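You operate a simulated robot arm through the tools that you are given. There is no shell and no other tool.

Carry out the task below with a simulated robot arm. There is one attempt and no reset: what you move stays moved.

## Task
Lay the sensor in its block, brush it clean and close the wrap.
Fine: its lamp must light; stand the dust brush back in its holder. Set down upright: sensor, dust brush. What is to be rubbed or washed off counts as gone when no trace of it is left.

The check looks at the end state, three seconds after you hand in, the way a careful person would. Anything else that was tipped, shoved, dropped, spilled or broken makes it a failure.

## Robot
A 7-joint arm with a three-finger gripper, fixed in place. Base frame: the origin is at the foot of the arm, x ahead of it, y to its left, z up. Readings come in mm, degrees, newtons and seconds.
Its first joint turns from -166.0 to 166.0 degrees. Payload 2.69 kg.
The TCP is the grasp point between the finger pads, 30 mm short of the fingertips. In the tool frame z runs along the fingers and y along their closing line. Largest opening 128 mm; the body of the gripper starts 117 mm behind the TCP.
Orientation is told as [roll, pitch, yaw] about the base's x, y, z axes, in that order, counted from this pose: with the fingers straight down and closing along the base's y, the tool's x points along the base's -x, its y along +y and its z along -z.

## Interface
- The arm moves only by the tool jog_arm. Its argument "motion" is a list of rows, each a list of 7 numbers: the shift along the base's x, y, z in units of 400 mm (1.0 is 400 mm), then the turn, a rotation vector about the base's x, y, z in units of 60 degrees (1.0 is 60 degrees), then the closure, from 0 (fully open) to 1 (shut). In form: [[dx, dy, dz, ax, ay, az, claw], ...]. A call has 1 to 20 rows; each row is the pose to reach, as a shift and turn from the pose commanded when the call began. A call with a number of a shift or a turn outside -1 to 1 is refused whole. Each row takes 0.2 s and may step no farther than 50 mm and 8.6 degrees from the row before; otherwise, or with a gripper value out of range, the whole call is refused. A pose out of reach is approached as far as the arm can. The call stops where the force on the tool passes 90 N (or 10 N more than at its start, if that is more) or the arm is blocked; 0.2 s more then pass. The fingers move at their own pace and stop on an object; they squeeze with about 35 N. The grip force told is the motor's: it shows also when the fingers shut on nothing. Time passes only in rows, and 0.2 s behind the last, so rows that repeat a pose let the fingers close. It gives the time, the measured TCP pose, the force on the tool (base axes), the opening and the grip force at its end, in the units of the frame above (readings bear some noise), with the torque about the TCP (base axes, N m) and any sound that the robot's microphone picked up.
- Cameras (640 x 400 px; columns grow to the right, rows downward): "scene" is fixed at [46.3, -505.8, 1387.6]; the picture's right is [0.89, -0.45, 0.00], its down [-0.12, -0.24, -0.96] and it looks along [0.44, 0.86, -0.27] (base axes); focal length 361 px, centre (320, 200). "wrist" rides on the gripper at [58, 54, -131] in the tool frame; the picture's right is [-0.68, 0.74, 0.00], its down [-0.62, -0.57, -0.55] and it looks along [-0.40, -0.37, 0.84] (tool axes); focal length 234 px, centre (320, 200). There is no depth. A picture from a camera that has moved, and an enlarged one, comes with that camera's place and axes in the base frame and with its lens. The place of the scene camera against the robot may be out by one fixed shift of up to 12 mm in any direction.
- get_image(camera): a new picture of that camera. It takes no simulated time.
- slide_trunk(by): slides the trunk up (or, below 0, down) by that many mm; the arm rides with it, the base frame stays. It gives what a move gives, with no picture.
- inspect(camera, box): a new picture of the part [left, top, right, bottom] of that camera's present view, enlarged. It takes no simulated time.
- sign_off(): hands the job in; it is judged then, once.

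Places have to be worked out from the pictures, the camera data and where the tool is seen. Open the gripper and draw the arm clear of the work before you hand the job in, unless the task says otherwise.

The tools are called after "Emit:" as name(argument=value, ...) on one line, values as JSON. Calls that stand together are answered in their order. jog_arm: Moves the arm, as the interface text tells. Its arguments: {"type":"object","properties":{"motion":{"type":"array","items":{"type":"array","items":{"type":"number"}}}},"required":["motion"]} The other tools are called the same way: slide_trunk (by) slides the trunk up or down; get_image (camera) takes a picture; inspect (camera, box) takes an enlarged picture of a part of a camera's view; sign_off () hands the job in.

At the start:

```text
t: 0.0
position: [277.4, 631.9, 1193.9]
ee_rot: [0.1, 0.0, 0.1]
ft_force: [0.4, -0.2, 0.2]
ft_torque: [0.0, 0.02, 0.01]
opening: 128.0
grip_force: 0.1
trunk travel left (down, up): [-150.0, 200.0]
```

scene: 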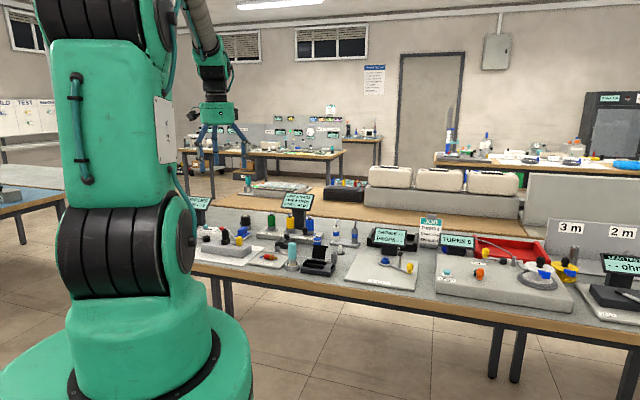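
wrist: 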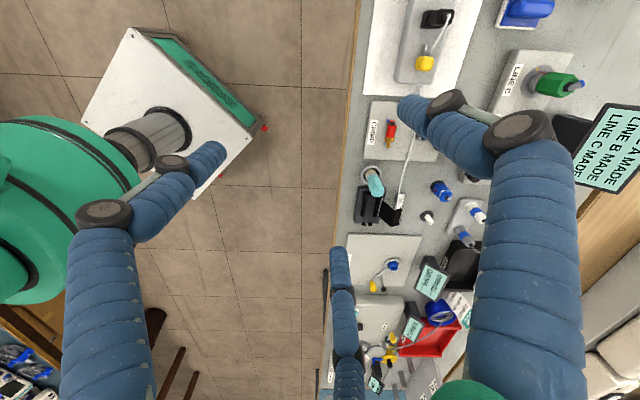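

The start pictures show a cluttered workbench with several fixtures, plates and signs. I'll enlarge parts of both views to find the sensor, its block, the wrap and the brush.

Emit:
inspect(camera="scene", box=[180, 180, 340, 280])

Emit:
inspect(camera="scene", box=[320, 200, 480, 300])

Emit:
inspect(camera="scene", box=[480, 210, 640, 310])

Emit:
inspect(camera="wrist", box=[330, 0, 640, 200])

Emit:
inspect(camera="wrist", box=[320, 200, 520, 400])

```text
4.00 times, centred on (260, 230) of scene
camera zoom: at [46.3, -505.8, 1387.6], right [0.89, -0.45, 0.0], down [-0.12, -0.24, -0.96], along [0.44, 0.86, -0.27], focal length 1443 px, centre (560, 80)
```

zoom: 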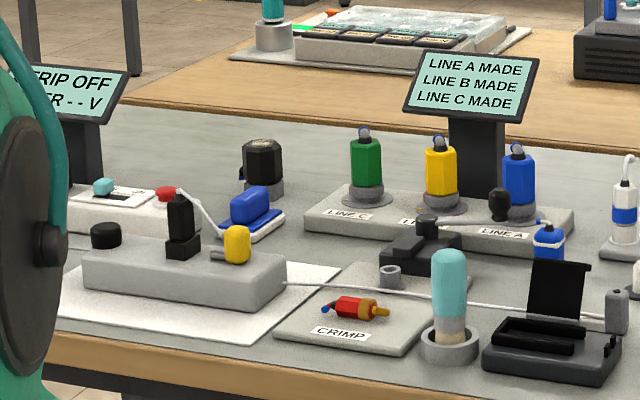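

```text
4.00 times, centred on (400, 250) of scene
camera zoom: at [46.3, -505.8, 1387.6], right [0.89, -0.45, 0.0], down [-0.12, -0.24, -0.96], along [0.44, 0.86, -0.27], focal length 1443 px, centre (0, 0)
```

zoom: 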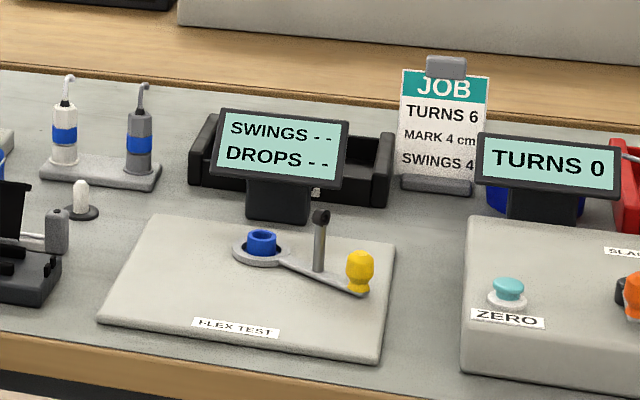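

```text
4.00 times, centred on (560, 260) of scene
camera zoom: at [46.3, -505.8, 1387.6], right [0.89, -0.45, 0.0], down [-0.12, -0.24, -0.96], along [0.44, 0.86, -0.27], focal length 1443 px, centre (-640, -40)
```

zoom: 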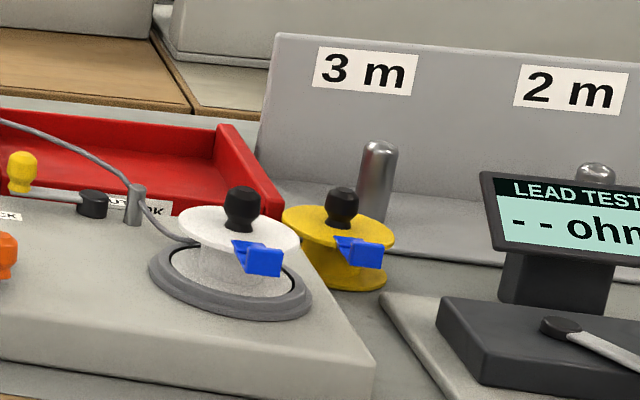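

```text
2.00 times, centred on (485, 100) of wrist
camera zoom: at [219.7, 685.2, 1325.7], right [0.68, 0.74, 0.0], down [0.62, -0.57, 0.55], along [0.4, -0.37, -0.84], focal length 468 px, centre (-10, 400)
```

zoom: 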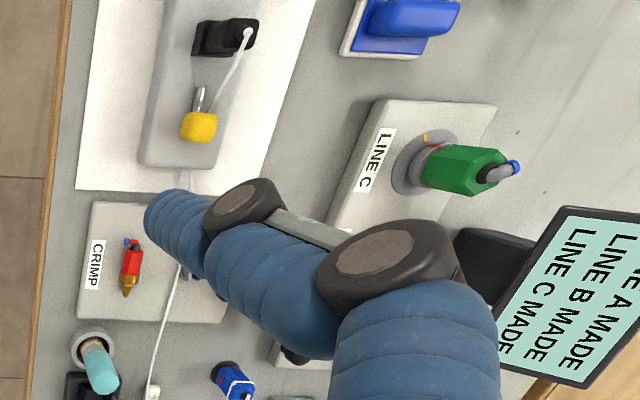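

```text
2.00 times, centred on (420, 300) of wrist
camera zoom: at [219.7, 685.2, 1325.7], right [0.68, 0.74, 0.0], down [0.62, -0.57, 0.55], along [0.4, -0.37, -0.84], focal length 468 px, centre (120, 0)
```

zoom: 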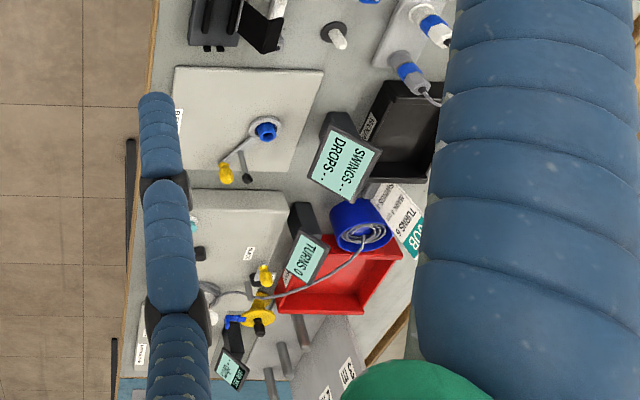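

I can see a teal-handled brush in a ring holder and a black open clamshell next to it. I need closer crops to identify the sensor, the lamp and the wrap.

Emit:
inspect(camera="scene", box=[276, 225, 346, 281])

Emit:
inspect(camera="scene", box=[190, 220, 290, 280])

Emit:
inspect(camera="wrist", box=[350, 150, 450, 240])

Emit:
inspect(camera="scene", box=[310, 210, 380, 260])

Emit:
inspect(camera="scene", box=[225, 140, 385, 240])

```text
7.14 times, centred on (311, 253) of scene
camera zoom: at [46.3, -505.8, 1387.6], right [0.89, -0.45, 0.0], down [-0.12, -0.24, -0.96], along [0.44, 0.86, -0.27], focal length 2577 px, centre (384, -179)
```

zoom: 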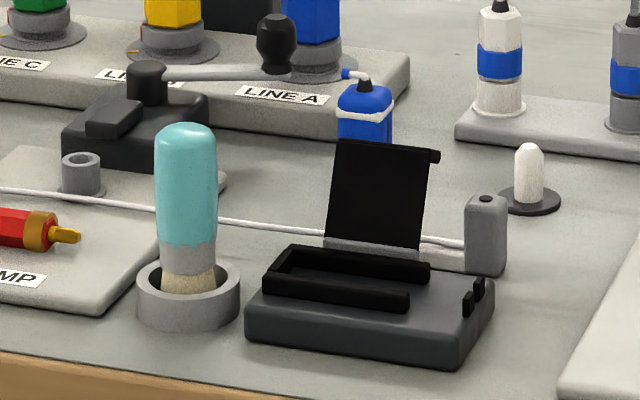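

```text
6.40 times, centred on (240, 250) of scene
camera zoom: at [46.3, -505.8, 1387.6], right [0.89, -0.45, 0.0], down [-0.12, -0.24, -0.96], along [0.44, 0.86, -0.27], focal length 2309 px, centre (832, -120)
```

zoom: 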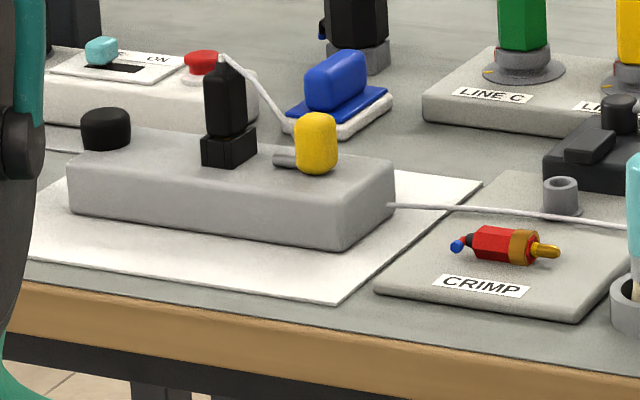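

```text
4.44 times, centred on (400, 195) of wrist
camera zoom: at [219.7, 685.2, 1325.7], right [0.68, 0.74, 0.0], down [0.62, -0.57, 0.55], along [0.4, -0.37, -0.84], focal length 1041 px, centre (-36, 222)
```

zoom: 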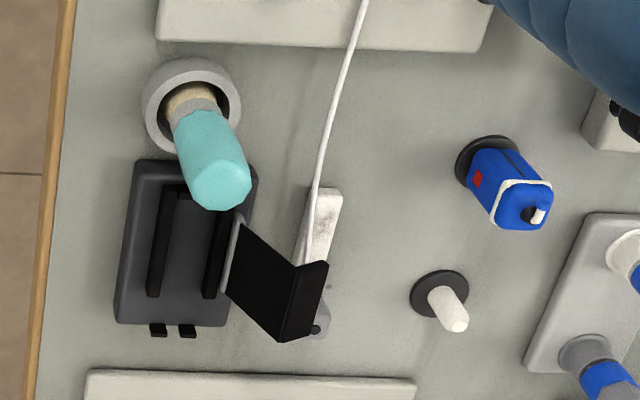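

```text
8.00 times, centred on (345, 235) of scene
camera zoom: at [46.3, -505.8, 1387.6], right [0.89, -0.45, 0.0], down [-0.12, -0.24, -0.96], along [0.44, 0.86, -0.27], focal length 2886 px, centre (120, -80)
```

zoom: 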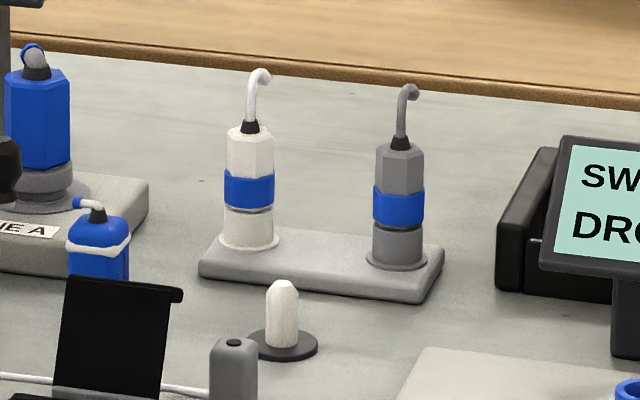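

```text
4.00 times, centred on (305, 190) of scene
camera zoom: at [46.3, -505.8, 1387.6], right [0.89, -0.45, 0.0], down [-0.12, -0.24, -0.96], along [0.44, 0.86, -0.27], focal length 1443 px, centre (380, 240)
```

zoom: 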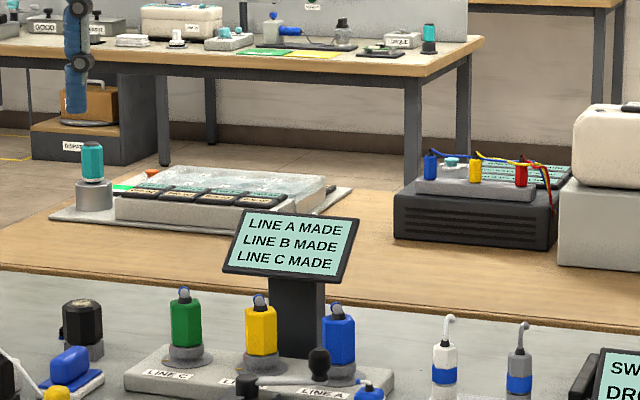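

By triangulating the brush holder in both views I get roughly (500, 600, 795), so the bench top is near z≈780. I'll bring the wrist camera closer, staying well above everything, for a better look at the block and sensor.

Emit:
jog_arm(motion=[[0.05, 0.0, -0.05, 0, 0, 0, 0], [0.12, 0.0, -0.1, 0, 0, 0, 0], [0.2, 0.0, -0.16, 0, 0, 0, 0], [0.28, 0.0, -0.22, 0, 0, 0, 0], [0.35, 0.0, -0.28, 0, 0, 0, 0], [0.4, 0.0, -0.34, 0, 0, 0, 0], [0.43, 0.0, -0.38, 0, 0, 0, 0], [0.43, 0.0, -0.38, 0, 0, 0, 0]])

Emit:
get_image(camera="wrist")

Emit:
get_image(camera="scene")

```text
t: 1.8
position: [450.1, 631.7, 1042.0]
ee_rot: [0.0, 0.0, 0.0]
ft_force: [0.6, 0.3, -0.5]
ft_torque: [-0.02, 0.05, 0.01]
opening: 127.9
grip_force: 0.0
trunk travel left (down, up): [-150.0, 200.0]
```

```text
taken
camera wrist: at [392.3, 685.5, 1173.7], right [0.68, 0.74, 0.0], down [0.62, -0.57, 0.55], along [0.4, -0.37, -0.84], focal length 234 px, centre (320, 200)
```

wrist: 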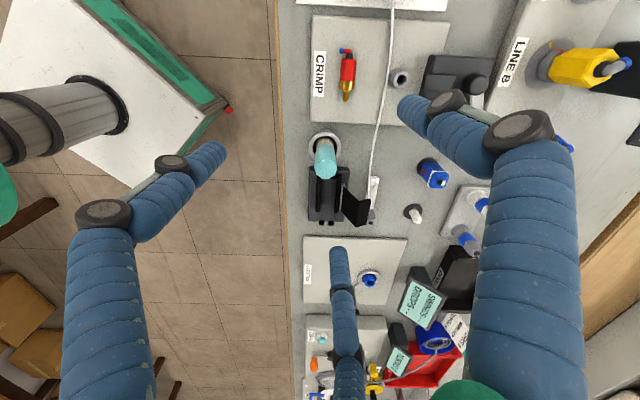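

```text
taken
```

scene: 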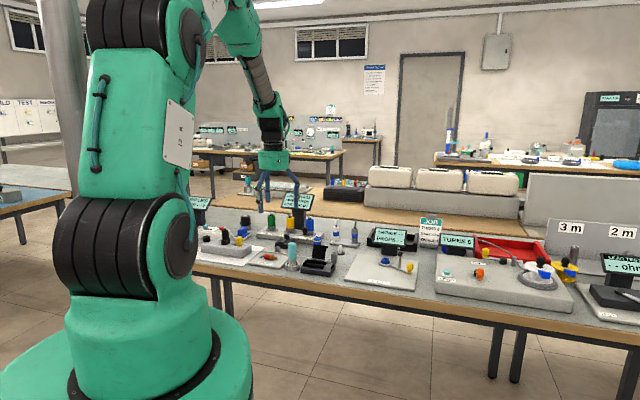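

The picture is sharper now. Let me enlarge the wrist view around the block and also check the gripper's shape from the scene camera.

Emit:
inspect(camera="wrist", box=[290, 120, 450, 240])

Emit:
inspect(camera="scene", box=[240, 130, 320, 220])

Emit:
inspect(camera="scene", box=[280, 235, 350, 280])

```text
3.33 times, centred on (370, 180) of wrist
camera zoom: at [392.3, 685.5, 1173.7], right [0.68, 0.74, 0.0], down [0.62, -0.57, 0.55], along [0.4, -0.37, -0.84], focal length 781 px, centre (153, 267)
```

zoom: 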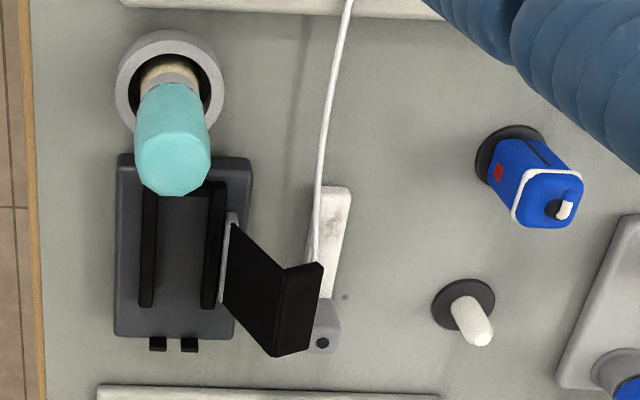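

```text
4.44 times, centred on (280, 175) of scene
camera zoom: at [46.3, -505.8, 1387.6], right [0.89, -0.45, 0.0], down [-0.12, -0.24, -0.96], along [0.44, 0.86, -0.27], focal length 1603 px, centre (498, 311)
```

zoom: 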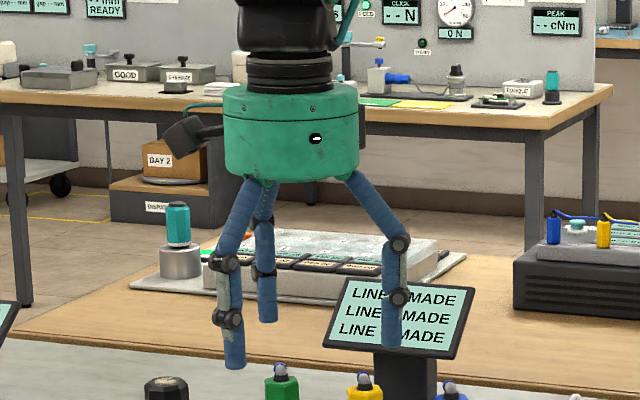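

```text
8.89 times, centred on (315, 258) of scene
camera zoom: at [46.3, -505.8, 1387.6], right [0.89, -0.45, 0.0], down [-0.12, -0.24, -0.96], along [0.44, 0.86, -0.27], focal length 3206 px, centre (364, -311)
```

zoom: 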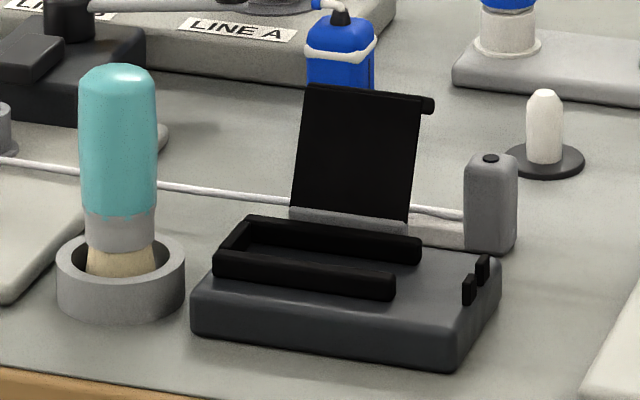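

The dark block with two black rails stands next to the brush, an open black flap (the wrap) stands along its back edge, and a dusty whitish strip with a grey end and a cable lies behind it; the sensor is probably that one. I'll move in for a nearer view, still above all objects.

Emit:
jog_arm(motion=[[0.07, 0.015, -0.06, 0, 0, 0, 0], [0.14, 0.03, -0.12, 0, 0, 0, 0], [0.21, 0.045, -0.18, 0, 0, 0, 0], [0.275, 0.0575, -0.23, 0, 0, 0, 0], [0.275, 0.0575, -0.23, 0, 0, 0, 0]])

Emit:
get_image(camera="wrist")

Emit:
inspect(camera="wrist", box=[230, 100, 430, 270])

```text
t: 3.0
position: [560.8, 654.2, 949.7]
ee_rot: [0.0, 0.0, 0.0]
ft_force: [1.5, 0.0, -1.3]
ft_torque: [-0.02, 0.06, 0.0]
opening: 128.1
grip_force: 0.1
trunk travel left (down, up): [-150.0, 200.0]
```

```text
taken
camera wrist: at [502.5, 707.9, 1081.7], right [0.68, 0.74, 0.0], down [0.62, -0.57, 0.55], along [0.4, -0.37, -0.84], focal length 234 px, centre (320, 200)
```

wrist: 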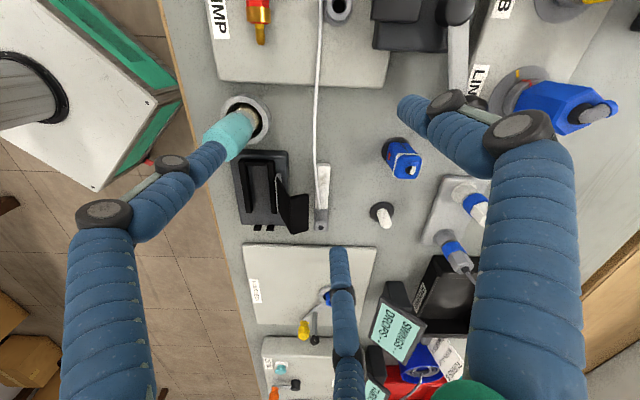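

```text
2.35 times, centred on (330, 185) of wrist
camera zoom: at [502.5, 707.9, 1081.7], right [0.68, 0.74, 0.0], down [0.62, -0.57, 0.55], along [0.4, -0.37, -0.84], focal length 551 px, centre (296, 235)
```

zoom: 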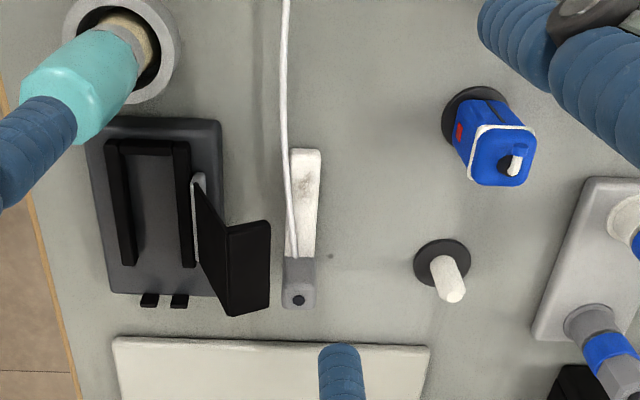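

I now see a low whitish dusty bar with a taller grey head (dark dot on top, probably the lamp) and the cable attached, lying parallel to the block behind the flap. I'll yaw the tool 45° to view the block and flap from another direction at safe height.

Emit:
jog_arm(motion=[[-0.01, -0.04, -0.0, 0, 0, 0.107, 0], [-0.02, -0.08, -0.005, 0, 0, 0.214, 0], [-0.03, -0.12, -0.01, 0, 0, 0.321, 0], [-0.04, -0.16, -0.015, 0, 0, 0.428, 0], [-0.05, -0.2, -0.02, 0, 0, 0.535, 0], [-0.06, -0.243, -0.025, 0, 0, 0.642, 0], [-0.06, -0.243, -0.025, 0, 0, 0.75, 0], [-0.06, -0.243, -0.025, 0, 0, 0.75, 0]])

Emit:
get_image(camera="wrist")

Emit:
inspect(camera="wrist", box=[220, 100, 440, 260])

```text
t: 4.8
position: [535.4, 557.3, 940.2]
ee_rot: [0.0, 0.0, 45.1]
ft_force: [0.7, 0.5, 0.6]
ft_torque: [-0.02, -0.01, 0.02]
opening: 128.0
grip_force: 0.1
trunk travel left (down, up): [-150.0, 200.0]
```

```text
taken
camera wrist: at [457.1, 553.7, 1071.5], right [-0.04, 1.0, 0.0], down [0.84, 0.04, 0.55], along [0.55, 0.02, -0.84], focal length 234 px, centre (320, 200)
```

wrist: 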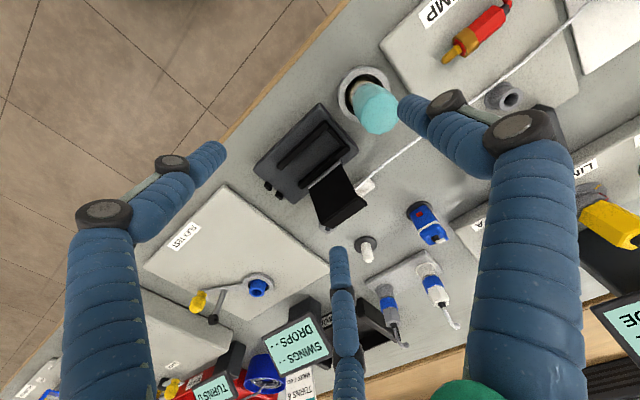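

```text
2.50 times, centred on (330, 180) of wrist
camera zoom: at [457.1, 553.7, 1071.5], right [-0.04, 1.0, 0.0], down [0.84, 0.04, 0.55], along [0.55, 0.02, -0.84], focal length 585 px, centre (295, 250)
```

zoom: 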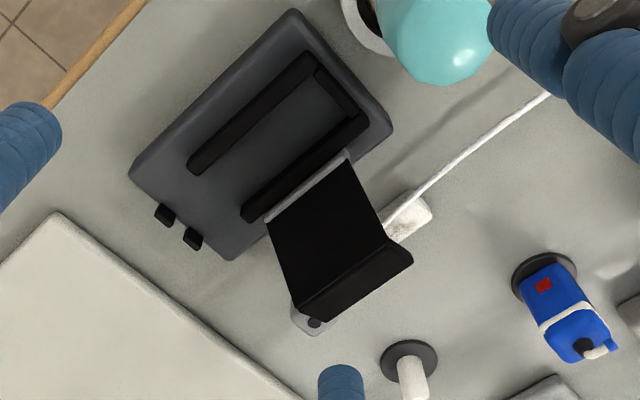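

The flap has a panel leaning back with a tab at its end, hinged on the back rail. Now I'll go round to look at the sensor from the far (+y) side, keeping the tool high.

Emit:
jog_arm(motion=[[0.02, 0.025, 0.01, 0, 0, -0.125, 0], [0.04, 0.05, 0.02, 0, 0, -0.25, 0], [0.06, 0.07, 0.03, 0, 0, -0.375, 0], [0.08, 0.09, 0.03, 0, 0, -0.5, 0], [0.1, 0.11, 0.03, 0, 0, -0.625, 0], [0.12, 0.13, 0.03, 0, 0, -0.75, 0], [0.14, 0.15, 0.03, 0, 0, -0.875, 0], [0.14, 0.17, 0.03, 0, 0, -1.0, 0]])

Emit:
jog_arm(motion=[[0.03, 0.04, -0.01, 0, 0, -0.125, 0], [0.07, 0.08, -0.02, 0, 0, -0.25, 0], [0.1, 0.12, -0.03, 0, 0, -0.375, 0], [0.1375, 0.1625, -0.03, 0, 0, -0.5, 0], [0.1375, 0.1625, -0.03, 0, 0, -0.5, 0]])

Emit:
get_image(camera="wrist")

Emit:
inspect(camera="wrist", box=[220, 100, 440, 260])

```text
t: 6.6
position: [592.7, 624.5, 951.9]
ee_rot: [-0.1, 0.0, -15.1]
ft_force: [0.2, 0.1, -0.1]
ft_torque: [0.02, 0.0, 0.02]
opening: 128.0
grip_force: 0.1
trunk travel left (down, up): [-150.0, 200.0]
```

```text
t: 7.8
position: [646.4, 691.7, 939.3]
ee_rot: [0.0, 0.0, -45.1]
ft_force: [-0.5, -0.2, 0.3]
ft_torque: [-0.03, 0.03, 0.0]
opening: 128.1
grip_force: 0.1
trunk travel left (down, up): [-150.0, 200.0]
```

```text
taken
camera wrist: at [643.7, 770.3, 1071.3], right [1.0, 0.04, 0.0], down [0.03, -0.84, 0.55], along [0.02, -0.55, -0.84], focal length 234 px, centre (320, 200)
```

wrist: 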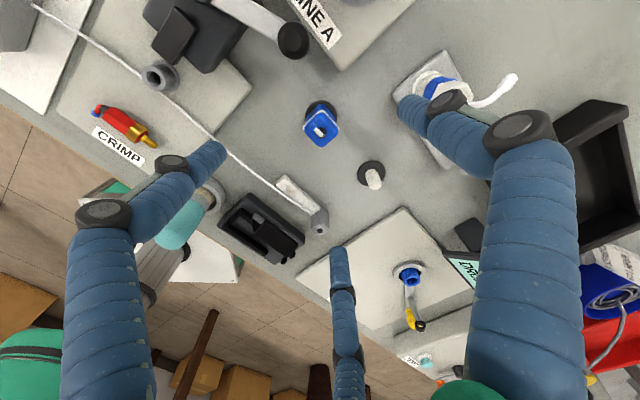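

```text
2.50 times, centred on (330, 180) of wrist
camera zoom: at [643.7, 770.3, 1071.3], right [1.0, 0.04, 0.0], down [0.03, -0.84, 0.55], along [0.02, -0.55, -0.84], focal length 585 px, centre (295, 250)
```

zoom: 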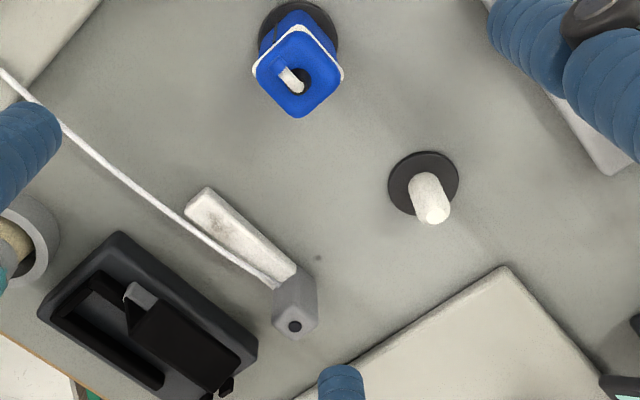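

The sensor's bar, grey head and cable are now visible. I'll zoom in more on the sensor and the flap.

Emit:
inspect(camera="wrist", box=[285, 170, 345, 240])

Emit:
inspect(camera="wrist", box=[210, 180, 320, 270])

Emit:
inspect(camera="wrist", box=[290, 90, 400, 200])

Emit:
inspect(camera="wrist", box=[60, 0, 320, 180])

```text
5.71 times, centred on (315, 205) of wrist
camera zoom: at [643.7, 770.3, 1071.3], right [1.0, 0.04, 0.0], down [0.03, -0.84, 0.55], along [0.02, -0.55, -0.84], focal length 1338 px, centre (349, 171)
```

zoom: 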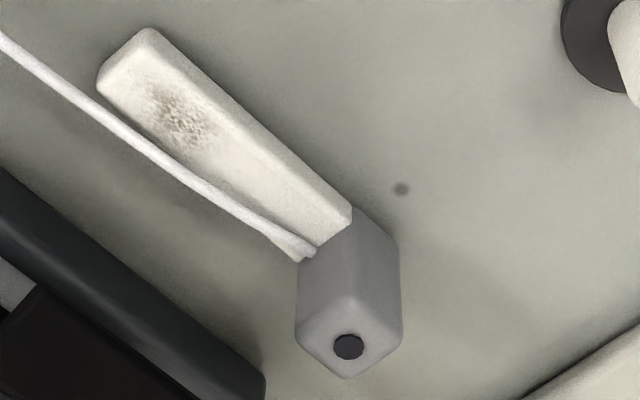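

```text
4.44 times, centred on (265, 225) of wrist
camera zoom: at [643.7, 770.3, 1071.3], right [1.0, 0.04, 0.0], down [0.03, -0.84, 0.55], along [0.02, -0.55, -0.84], focal length 1041 px, centre (564, 89)
```

zoom: 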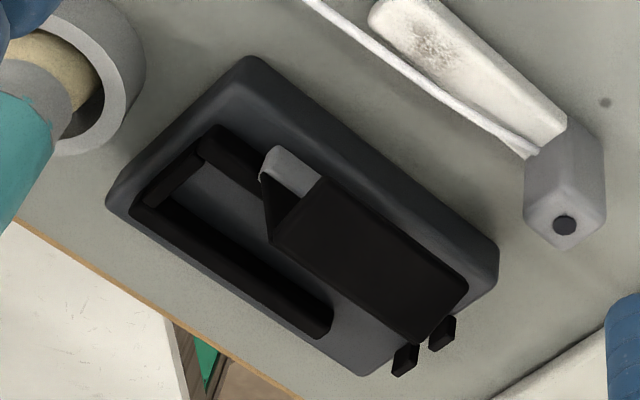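

```text
3.64 times, centred on (345, 145) of wrist
camera zoom: at [643.7, 770.3, 1071.3], right [1.0, 0.04, 0.0], down [0.03, -0.84, 0.55], along [0.02, -0.55, -0.84], focal length 852 px, centre (229, 400)
```

zoom: 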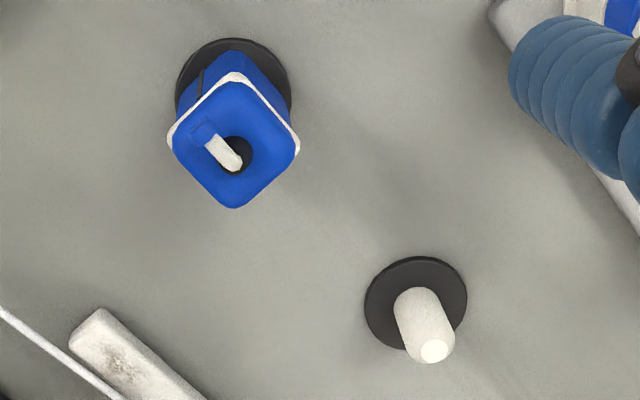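

```text
2.22 times, centred on (190, 90) of wrist
camera zoom: at [643.7, 770.3, 1071.3], right [1.0, 0.04, 0.0], down [0.03, -0.84, 0.55], along [0.02, -0.55, -0.84], focal length 520 px, centre (609, 444)
```

zoom: 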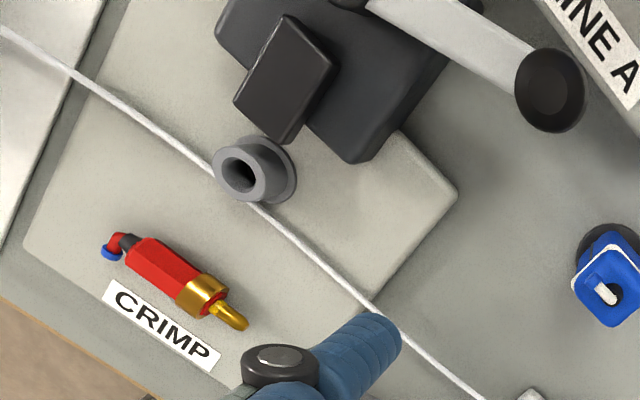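

Now it's clear: the sensor is the white bar (dirt smudge on top, near its far end) with a grey head carrying an unlit lamp; by triangulation the lamp is at about (650, 573, 840), bench top z≈800, and the sensor lies parallel to the block. I'll zoom into the block to measure the channel.

Emit:
inspect(camera="wrist", box=[212, 188, 308, 268])

Emit:
inspect(camera="wrist", box=[268, 170, 340, 242])

```text
5.00 times, centred on (260, 228) of wrist
camera zoom: at [643.7, 770.3, 1071.3], right [1.0, 0.04, 0.0], down [0.03, -0.84, 0.55], along [0.02, -0.55, -0.84], focal length 1171 px, centre (620, 60)
```

zoom: 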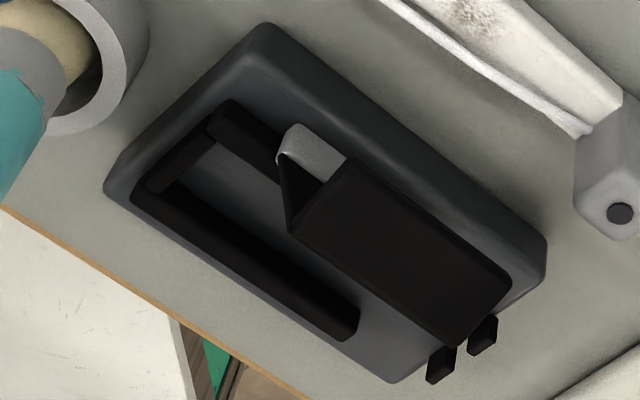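

```text
5.56 times, centred on (304, 206) of wrist
camera zoom: at [643.7, 770.3, 1071.3], right [1.0, 0.04, 0.0], down [0.03, -0.84, 0.55], along [0.02, -0.55, -0.84], focal length 1301 px, centre (409, 167)
```

zoom: 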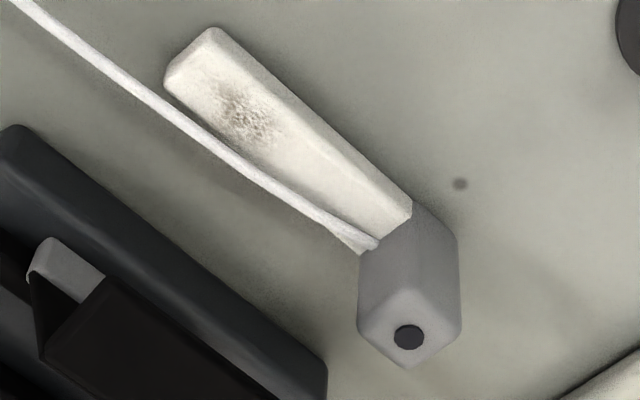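

The flap hinge is around (562–600, 580–540, 828) with the top fold at z≈874. I'll go back to the earlier yaw-0 pose and take strongly enlarged pictures of the block for exact channel measurements.

Emit:
jog_arm(motion=[[-0.03, -0.015, 0.01, 0, 0, 0.125, 0], [-0.07, -0.03, 0.02, 0, 0, 0.25, 0], [-0.11, -0.045, 0.025, 0, 0, 0.375, 0], [-0.15, -0.06, 0.025, 0, 0, 0.5, 0], [-0.19, -0.08, 0.025, 0, 0, 0.625, 0], [-0.2134, -0.094, 0.025, 0, 0, 0.75, 0], [-0.2134, -0.094, 0.025, 0, 0, 0.75, 0]])

Emit:
inspect(camera="wrist", box=[220, 140, 320, 240])

Emit:
inspect(camera="wrist", box=[280, 155, 360, 235])

Emit:
inspect(camera="wrist", box=[180, 80, 290, 170])

```text
t: 9.4
position: [560.7, 652.7, 949.9]
ee_rot: [0.0, 0.1, 0.0]
ft_force: [-0.2, -0.3, -0.5]
ft_torque: [0.01, -0.03, -0.01]
opening: 128.1
grip_force: 0.1
trunk travel left (down, up): [-150.0, 200.0]
```

```text
4.00 times, centred on (270, 190) of wrist
camera zoom: at [503.1, 706.6, 1081.6], right [0.68, 0.74, 0.0], down [0.62, -0.56, 0.55], along [0.4, -0.37, -0.84], focal length 937 px, centre (520, 240)
```

zoom: 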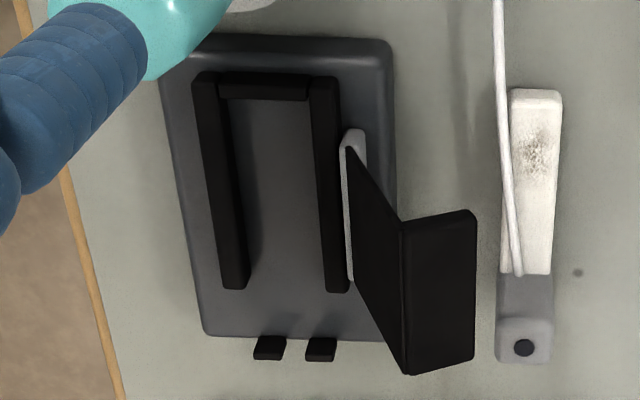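

```text
5.00 times, centred on (320, 195) of wrist
camera zoom: at [503.1, 706.6, 1081.6], right [0.68, 0.74, 0.0], down [0.62, -0.56, 0.55], along [0.4, -0.37, -0.84], focal length 1171 px, centre (320, 225)
```

zoom: 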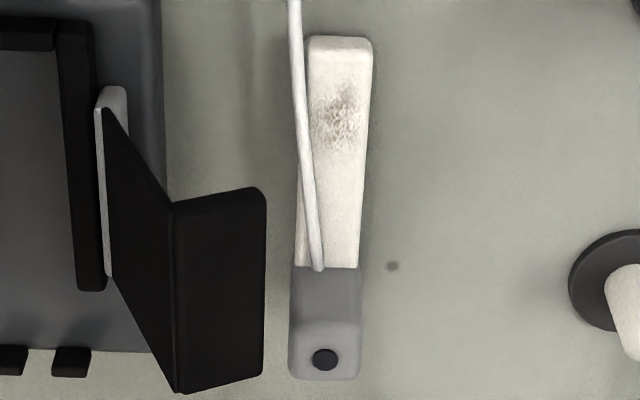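

```text
4.44 times, centred on (235, 125) of wrist
camera zoom: at [503.1, 706.6, 1081.6], right [0.68, 0.74, 0.0], down [0.62, -0.56, 0.55], along [0.4, -0.37, -0.84], focal length 1041 px, centre (698, 533)
```

zoom: 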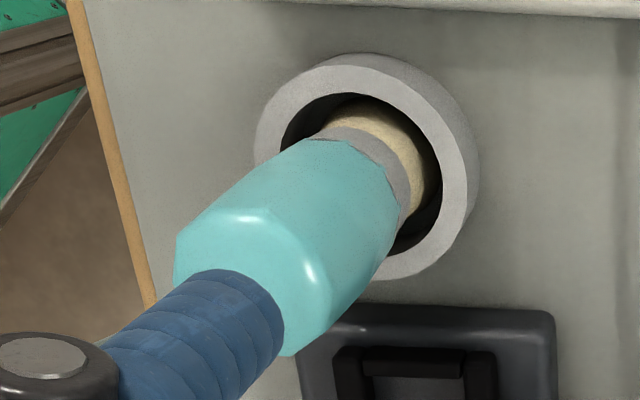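

The channel lies along −45°: end stop at about U≈−26, rails to U≈43, centre V≈784, rail tops z≈826; the sensor's head centre is near (648, 574) with its top at z≈840. I'll hover above the sensor head with the fingers closing along the bench direction (yaw +45°) and check the alignment.

Emit:
jog_arm(motion=[[0.03, -0.025, 0.0, 0, 0, 0.107, 0], [0.06, -0.055, 0.0, 0, 0, 0.214, 0], [0.1, -0.09, 0.0, 0, 0, 0.321, 0], [0.14, -0.125, 0.0, 0, 0, 0.428, 0], [0.18, -0.16, 0.0, 0, 0, 0.535, 0.2], [0.218, -0.196, 0.0, 0, 0, 0.642, 0.4], [0.218, -0.196, 0.0, 0, 0, 0.748, 0.5], [0.218, -0.196, 0.0, 0, 0, 0.748, 0.5]])

Emit:
get_image(camera="wrist")

Emit:
inspect(camera="wrist", box=[240, 130, 400, 230])

Emit:
inspect(camera="scene", box=[270, 190, 370, 280])

```text
t: 11.2
position: [648.8, 573.8, 948.9]
ee_rot: [0.0, 0.1, 45.1]
ft_force: [0.2, -0.2, 0.0]
ft_torque: [0.0, 0.0, -0.01]
opening: 64.1
grip_force: 0.1
trunk travel left (down, up): [-150.0, 200.0]
```

```text
taken
camera wrist: at [569.6, 571.2, 1081.4], right [-0.04, 1.0, 0.0], down [0.84, 0.03, 0.55], along [0.55, 0.02, -0.84], focal length 234 px, centre (320, 200)
```

wrist: 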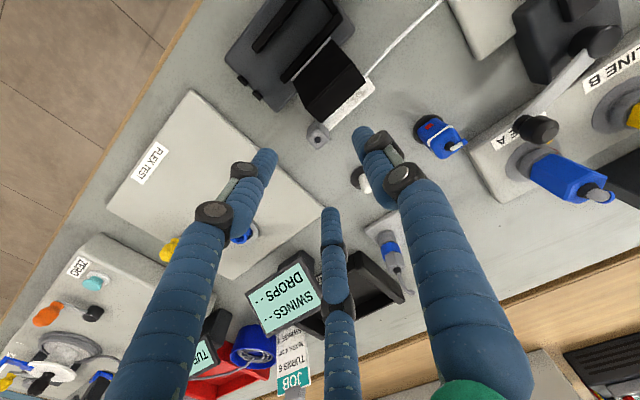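

```text
4.00 times, centred on (320, 180) of wrist
camera zoom: at [569.6, 571.2, 1081.4], right [-0.04, 1.0, 0.0], down [0.84, 0.03, 0.55], along [0.55, 0.02, -0.84], focal length 937 px, centre (320, 280)
```

zoom: 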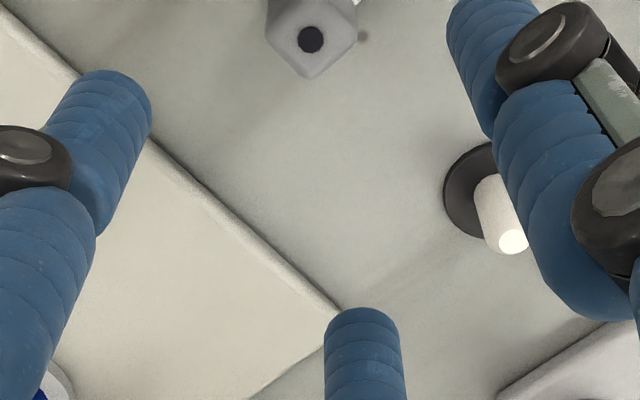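

```text
4.44 times, centred on (320, 235) of scene
camera zoom: at [46.3, -505.8, 1387.6], right [0.89, -0.45, 0.0], down [-0.12, -0.24, -0.96], along [0.44, 0.86, -0.27], focal length 1603 px, centre (320, 44)
```

zoom: 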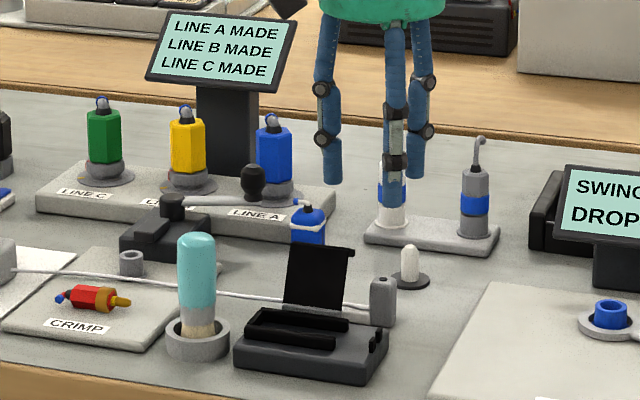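

The lamp re-projects to (650.5, 572), so the TCP is centred on the head. I'll narrow the fingers to about 40 mm and descend until the tips straddle the head (TCP z≈850, tips ≈820), without closing yet.

Emit:
jog_arm(motion=[[-0.001, 0.001, -0.04, 0, 0, 0, 0.6875], [-0.001, 0.001, -0.09, 0, 0, 0, 0.6875], [-0.001, 0.001, -0.14, 0, 0, 0, 0.6875], [-0.001, 0.001, -0.18, 0, 0, 0, 0.6875], [-0.001, 0.001, -0.22, 0, 0, 0, 0.6875], [-0.001, 0.001, -0.247, 0, 0, 0, 0.6875], [-0.001, 0.001, -0.247, 0, 0, 0, 0.6875]])

Emit:
get_image(camera="wrist")

Emit:
inspect(camera="scene", box=[280, 200, 360, 280])

```text
t: 12.8
position: [648.2, 574.3, 849.6]
ee_rot: [0.0, 0.0, 44.9]
ft_force: [-1.0, 0.4, -0.2]
ft_torque: [-0.02, -0.03, 0.01]
opening: 39.7
grip_force: 0.2
trunk travel left (down, up): [-150.0, 200.0]
```

```text
taken
camera wrist: at [569.4, 572.3, 982.2], right [-0.04, 1.0, 0.0], down [0.84, 0.03, 0.55], along [0.55, 0.02, -0.84], focal length 234 px, centre (320, 200)
```

wrist: 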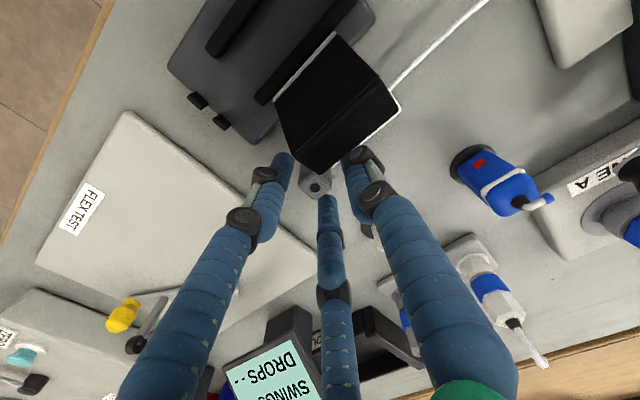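

```text
5.00 times, centred on (320, 240) of scene
camera zoom: at [46.3, -505.8, 1387.6], right [0.89, -0.45, 0.0], down [-0.12, -0.24, -0.96], along [0.44, 0.86, -0.27], focal length 1804 px, centre (320, 0)
```

zoom: 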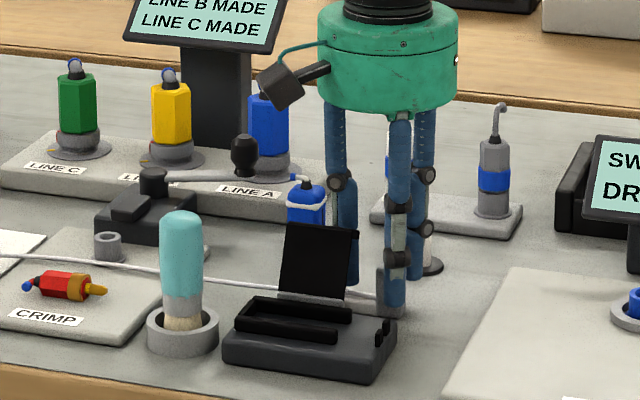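

The fingers straddle the head without contact (forces near zero). Now I close the gripper on the head.

Emit:
jog_arm(motion=[[0, 0, 0, 0, 0, 0, 0.8], [0, 0, 0, 0, 0, 0, 1], [0, 0, 0, 0, 0, 0, 1], [0, 0, 0, 0, 0, 0, 1]])

Emit:
inspect(camera="wrist", box=[240, 120, 400, 220])

```text
t: 13.8
position: [648.9, 575.3, 851.0]
ee_rot: [0.0, 0.0, 44.9]
ft_force: [0.1, 0.8, 0.3]
ft_torque: [-0.03, -0.03, -0.01]
opening: 22.8
grip_force: 34.9
trunk travel left (down, up): [-150.0, 200.0]
```

```text
4.00 times, centred on (320, 170) of wrist
camera zoom: at [569.3, 572.3, 982.5], right [-0.04, 1.0, 0.0], down [0.84, 0.03, 0.55], along [0.55, 0.02, -0.84], focal length 937 px, centre (320, 320)
```

zoom: 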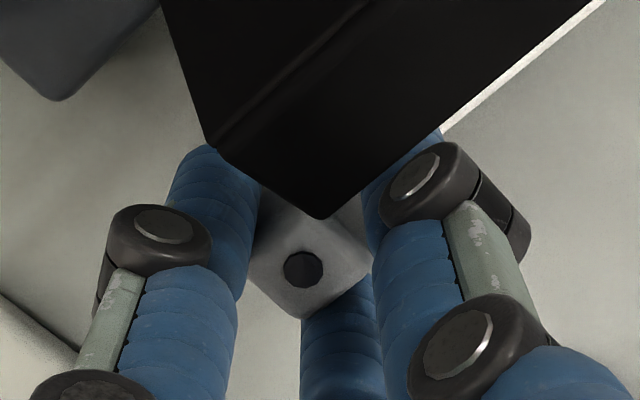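

The opening stopped at 22.8 mm with 35 N, so the head is held. I'll lift slowly and look.

Emit:
jog_arm(motion=[[0, 0, 0.01, 0, 0, 0, 1], [0, 0, 0.03, 0, 0, 0, 1], [0, 0, 0.06, 0, 0, 0, 1], [0, 0, 0.1, 0, 0, 0, 1], [0, 0, 0.1, 0, 0, 0, 1]])

Emit:
inspect(camera="scene", box=[280, 190, 370, 280])

Emit:
get_image(camera="wrist")

```text
t: 15.0
position: [647.3, 574.7, 891.5]
ee_rot: [0.0, 0.0, 44.9]
ft_force: [0.3, -0.5, -0.1]
ft_torque: [0.03, -0.04, -0.01]
opening: 23.1
grip_force: 35.0
trunk travel left (down, up): [-150.0, 200.0]
```

```text
4.44 times, centred on (325, 235) of scene
camera zoom: at [46.3, -505.8, 1387.6], right [0.89, -0.45, 0.0], down [-0.12, -0.24, -0.96], along [0.44, 0.86, -0.27], focal length 1603 px, centre (298, 44)
```

zoom: 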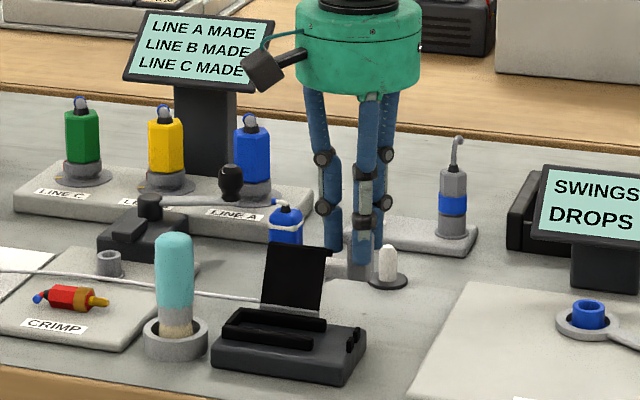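

```text
taken
camera wrist: at [569.0, 571.8, 1023.8], right [-0.04, 1.0, 0.0], down [0.84, 0.03, 0.55], along [0.55, 0.02, -0.84], focal length 234 px, centre (320, 200)
```

wrist: 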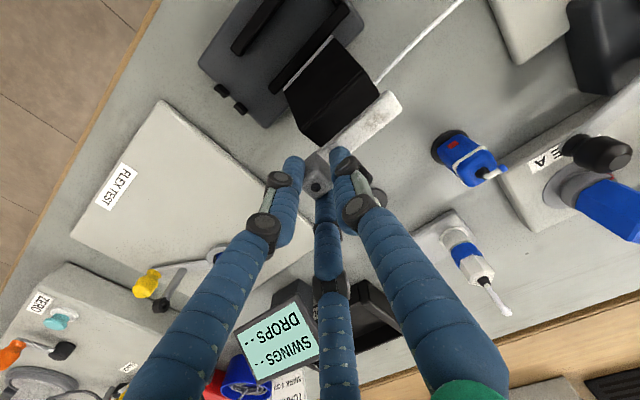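

The sensor is off the bench and hanging level. I'll raise it well above the flap, then shift it across (−v, about 81 mm) to over the channel and check from above.

Emit:
jog_arm(motion=[[0, 0, 0.05, 0, 0, 0, 1], [0, 0, 0.1, 0, 0, 0, 1], [0, 0, 0.15, 0, 0, 0, 1], [-0.03, -0.03, 0.15, 0, 0, 0, 1], [-0.07, -0.07, 0.15, 0, 0, 0, 1], [-0.11, -0.11, 0.15, 0, 0, 0, 1], [-0.14475, -0.1425, 0.15, 0, 0, 0, 1], [-0.14475, -0.1425, 0.15, 0, 0, 0, 1], [-0.14475, -0.1425, 0.15, 0, 0, 0, 1]])

Emit:
get_image(camera="wrist")

Emit:
inspect(camera="wrist", box=[250, 90, 410, 220])

Emit:
inspect(camera="scene", box=[270, 190, 360, 280])

```text
t: 17.0
position: [589.6, 517.4, 951.4]
ee_rot: [0.0, 0.0, 44.9]
ft_force: [-0.9, -0.8, -0.4]
ft_torque: [-0.03, -0.01, -0.01]
opening: 23.0
grip_force: 35.5
trunk travel left (down, up): [-150.0, 200.0]
```

```text
taken
camera wrist: at [511.3, 514.4, 1083.1], right [-0.04, 1.0, 0.0], down [0.84, 0.03, 0.55], along [0.55, 0.02, -0.84], focal length 234 px, centre (320, 200)
```

wrist: 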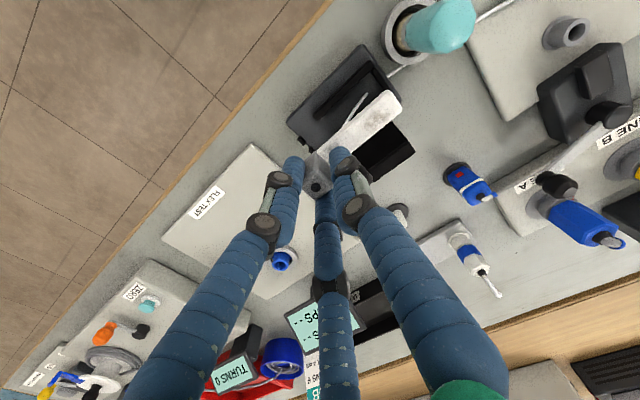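

```text
3.08 times, centred on (330, 155) of wrist
camera zoom: at [511.3, 514.4, 1083.1], right [-0.04, 1.0, 0.0], down [0.84, 0.03, 0.55], along [0.55, 0.02, -0.84], focal length 720 px, centre (289, 338)
```

zoom: 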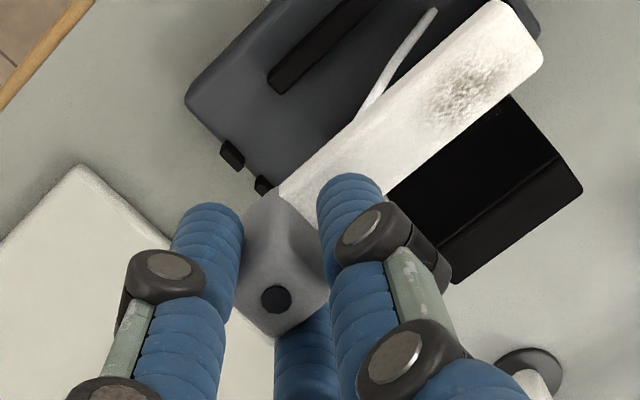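

```text
4.44 times, centred on (315, 235) of scene
camera zoom: at [46.3, -505.8, 1387.6], right [0.89, -0.45, 0.0], down [-0.12, -0.24, -0.96], along [0.44, 0.86, -0.27], focal length 1603 px, centre (342, 44)
```

zoom: 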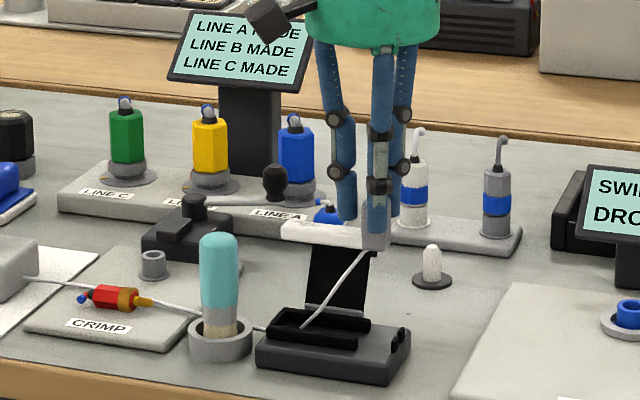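

The sensor now hangs over the block, but the cable drapes down towards the channel. I'll zoom in on where the cable runs before lowering.

Emit:
inspect(camera="scene", box=[300, 235, 365, 280])

Emit:
inspect(camera="scene", box=[240, 235, 330, 285])

Emit:
inspect(camera="wrist", box=[270, 0, 530, 160])

```text
8.89 times, centred on (332, 258) of scene
camera zoom: at [46.3, -505.8, 1387.6], right [0.89, -0.45, 0.0], down [-0.12, -0.24, -0.96], along [0.44, 0.86, -0.27], focal length 3206 px, centre (209, -311)
```

zoom: 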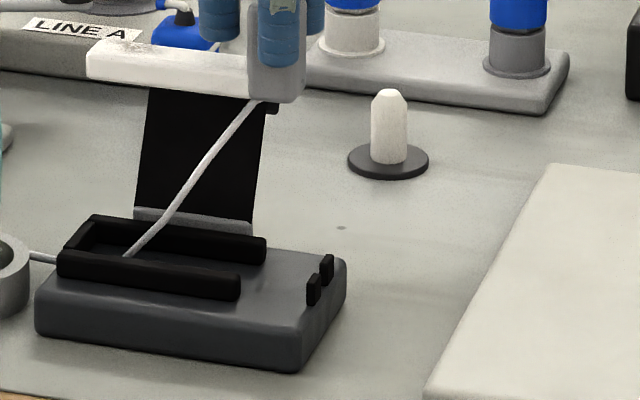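

```text
7.11 times, centred on (285, 260) of scene
camera zoom: at [46.3, -505.8, 1387.6], right [0.89, -0.45, 0.0], down [-0.12, -0.24, -0.96], along [0.44, 0.86, -0.27], focal length 2565 px, centre (569, -227)
```

zoom: 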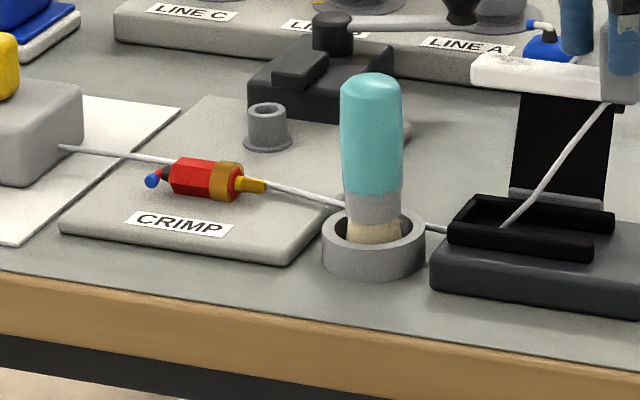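

```text
2.46 times, centred on (400, 80) of wrist
camera zoom: at [511.3, 514.4, 1083.1], right [-0.04, 1.0, 0.0], down [0.84, 0.03, 0.55], along [0.55, 0.02, -0.84], focal length 576 px, centre (123, 495)
```

zoom: 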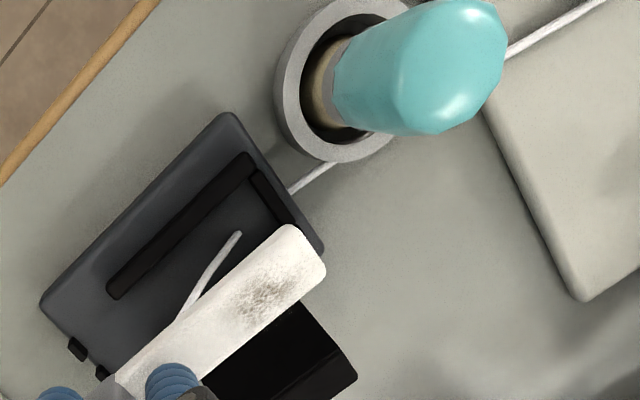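

The cable is drawn straight through block and holder, so it is only visual and no obstacle. Alignment checks out (bar end U≈−22, V≈782–783), so I lower to just above the rails and look again.

Emit:
jog_arm(motion=[[0, 0, -0.03, 0, 0, 0, 1], [0, 0, -0.07, 0, 0, 0, 1], [0, 0, -0.11, 0, 0, 0, 1], [0, 0, -0.14, 0, 0, 0, 1], [0, 0, -0.16, 0, 0, 0, 1], [0, 0, -0.16, 0, 0, 0, 1]])

Emit:
inspect(camera="wrist", box=[250, 60, 430, 220])

Emit:
inspect(camera="scene", box=[290, 230, 350, 280])

```text
t: 18.4
position: [589.1, 517.9, 887.8]
ee_rot: [0.0, 0.0, 44.9]
ft_force: [-0.8, 0.1, -0.7]
ft_torque: [-0.01, -0.05, 0.02]
opening: 22.9
grip_force: 34.6
trunk travel left (down, up): [-150.0, 200.0]
```

```text
2.50 times, centred on (340, 140) of wrist
camera zoom: at [511.5, 514.4, 1019.0], right [-0.04, 1.0, 0.0], down [0.84, 0.03, 0.55], along [0.55, 0.02, -0.84], focal length 585 px, centre (270, 350)
```

zoom: 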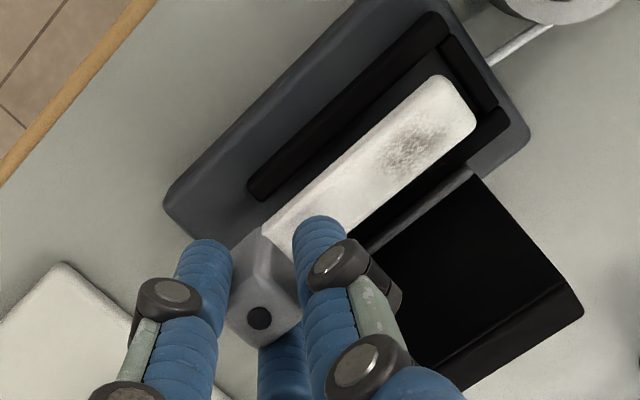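

```text
8.00 times, centred on (320, 255) of scene
camera zoom: at [46.3, -505.8, 1387.6], right [0.89, -0.45, 0.0], down [-0.12, -0.24, -0.96], along [0.44, 0.86, -0.27], focal length 2886 px, centre (320, -240)
```

zoom: 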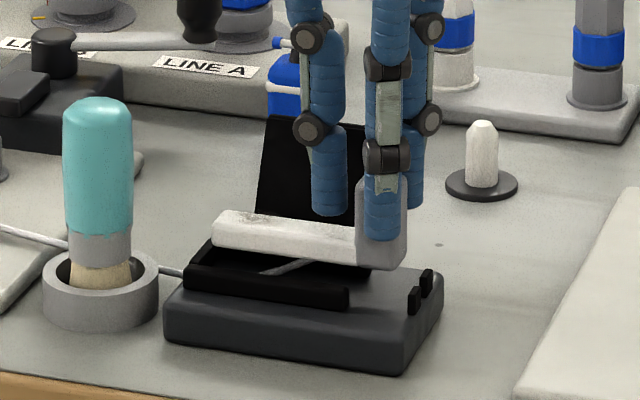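

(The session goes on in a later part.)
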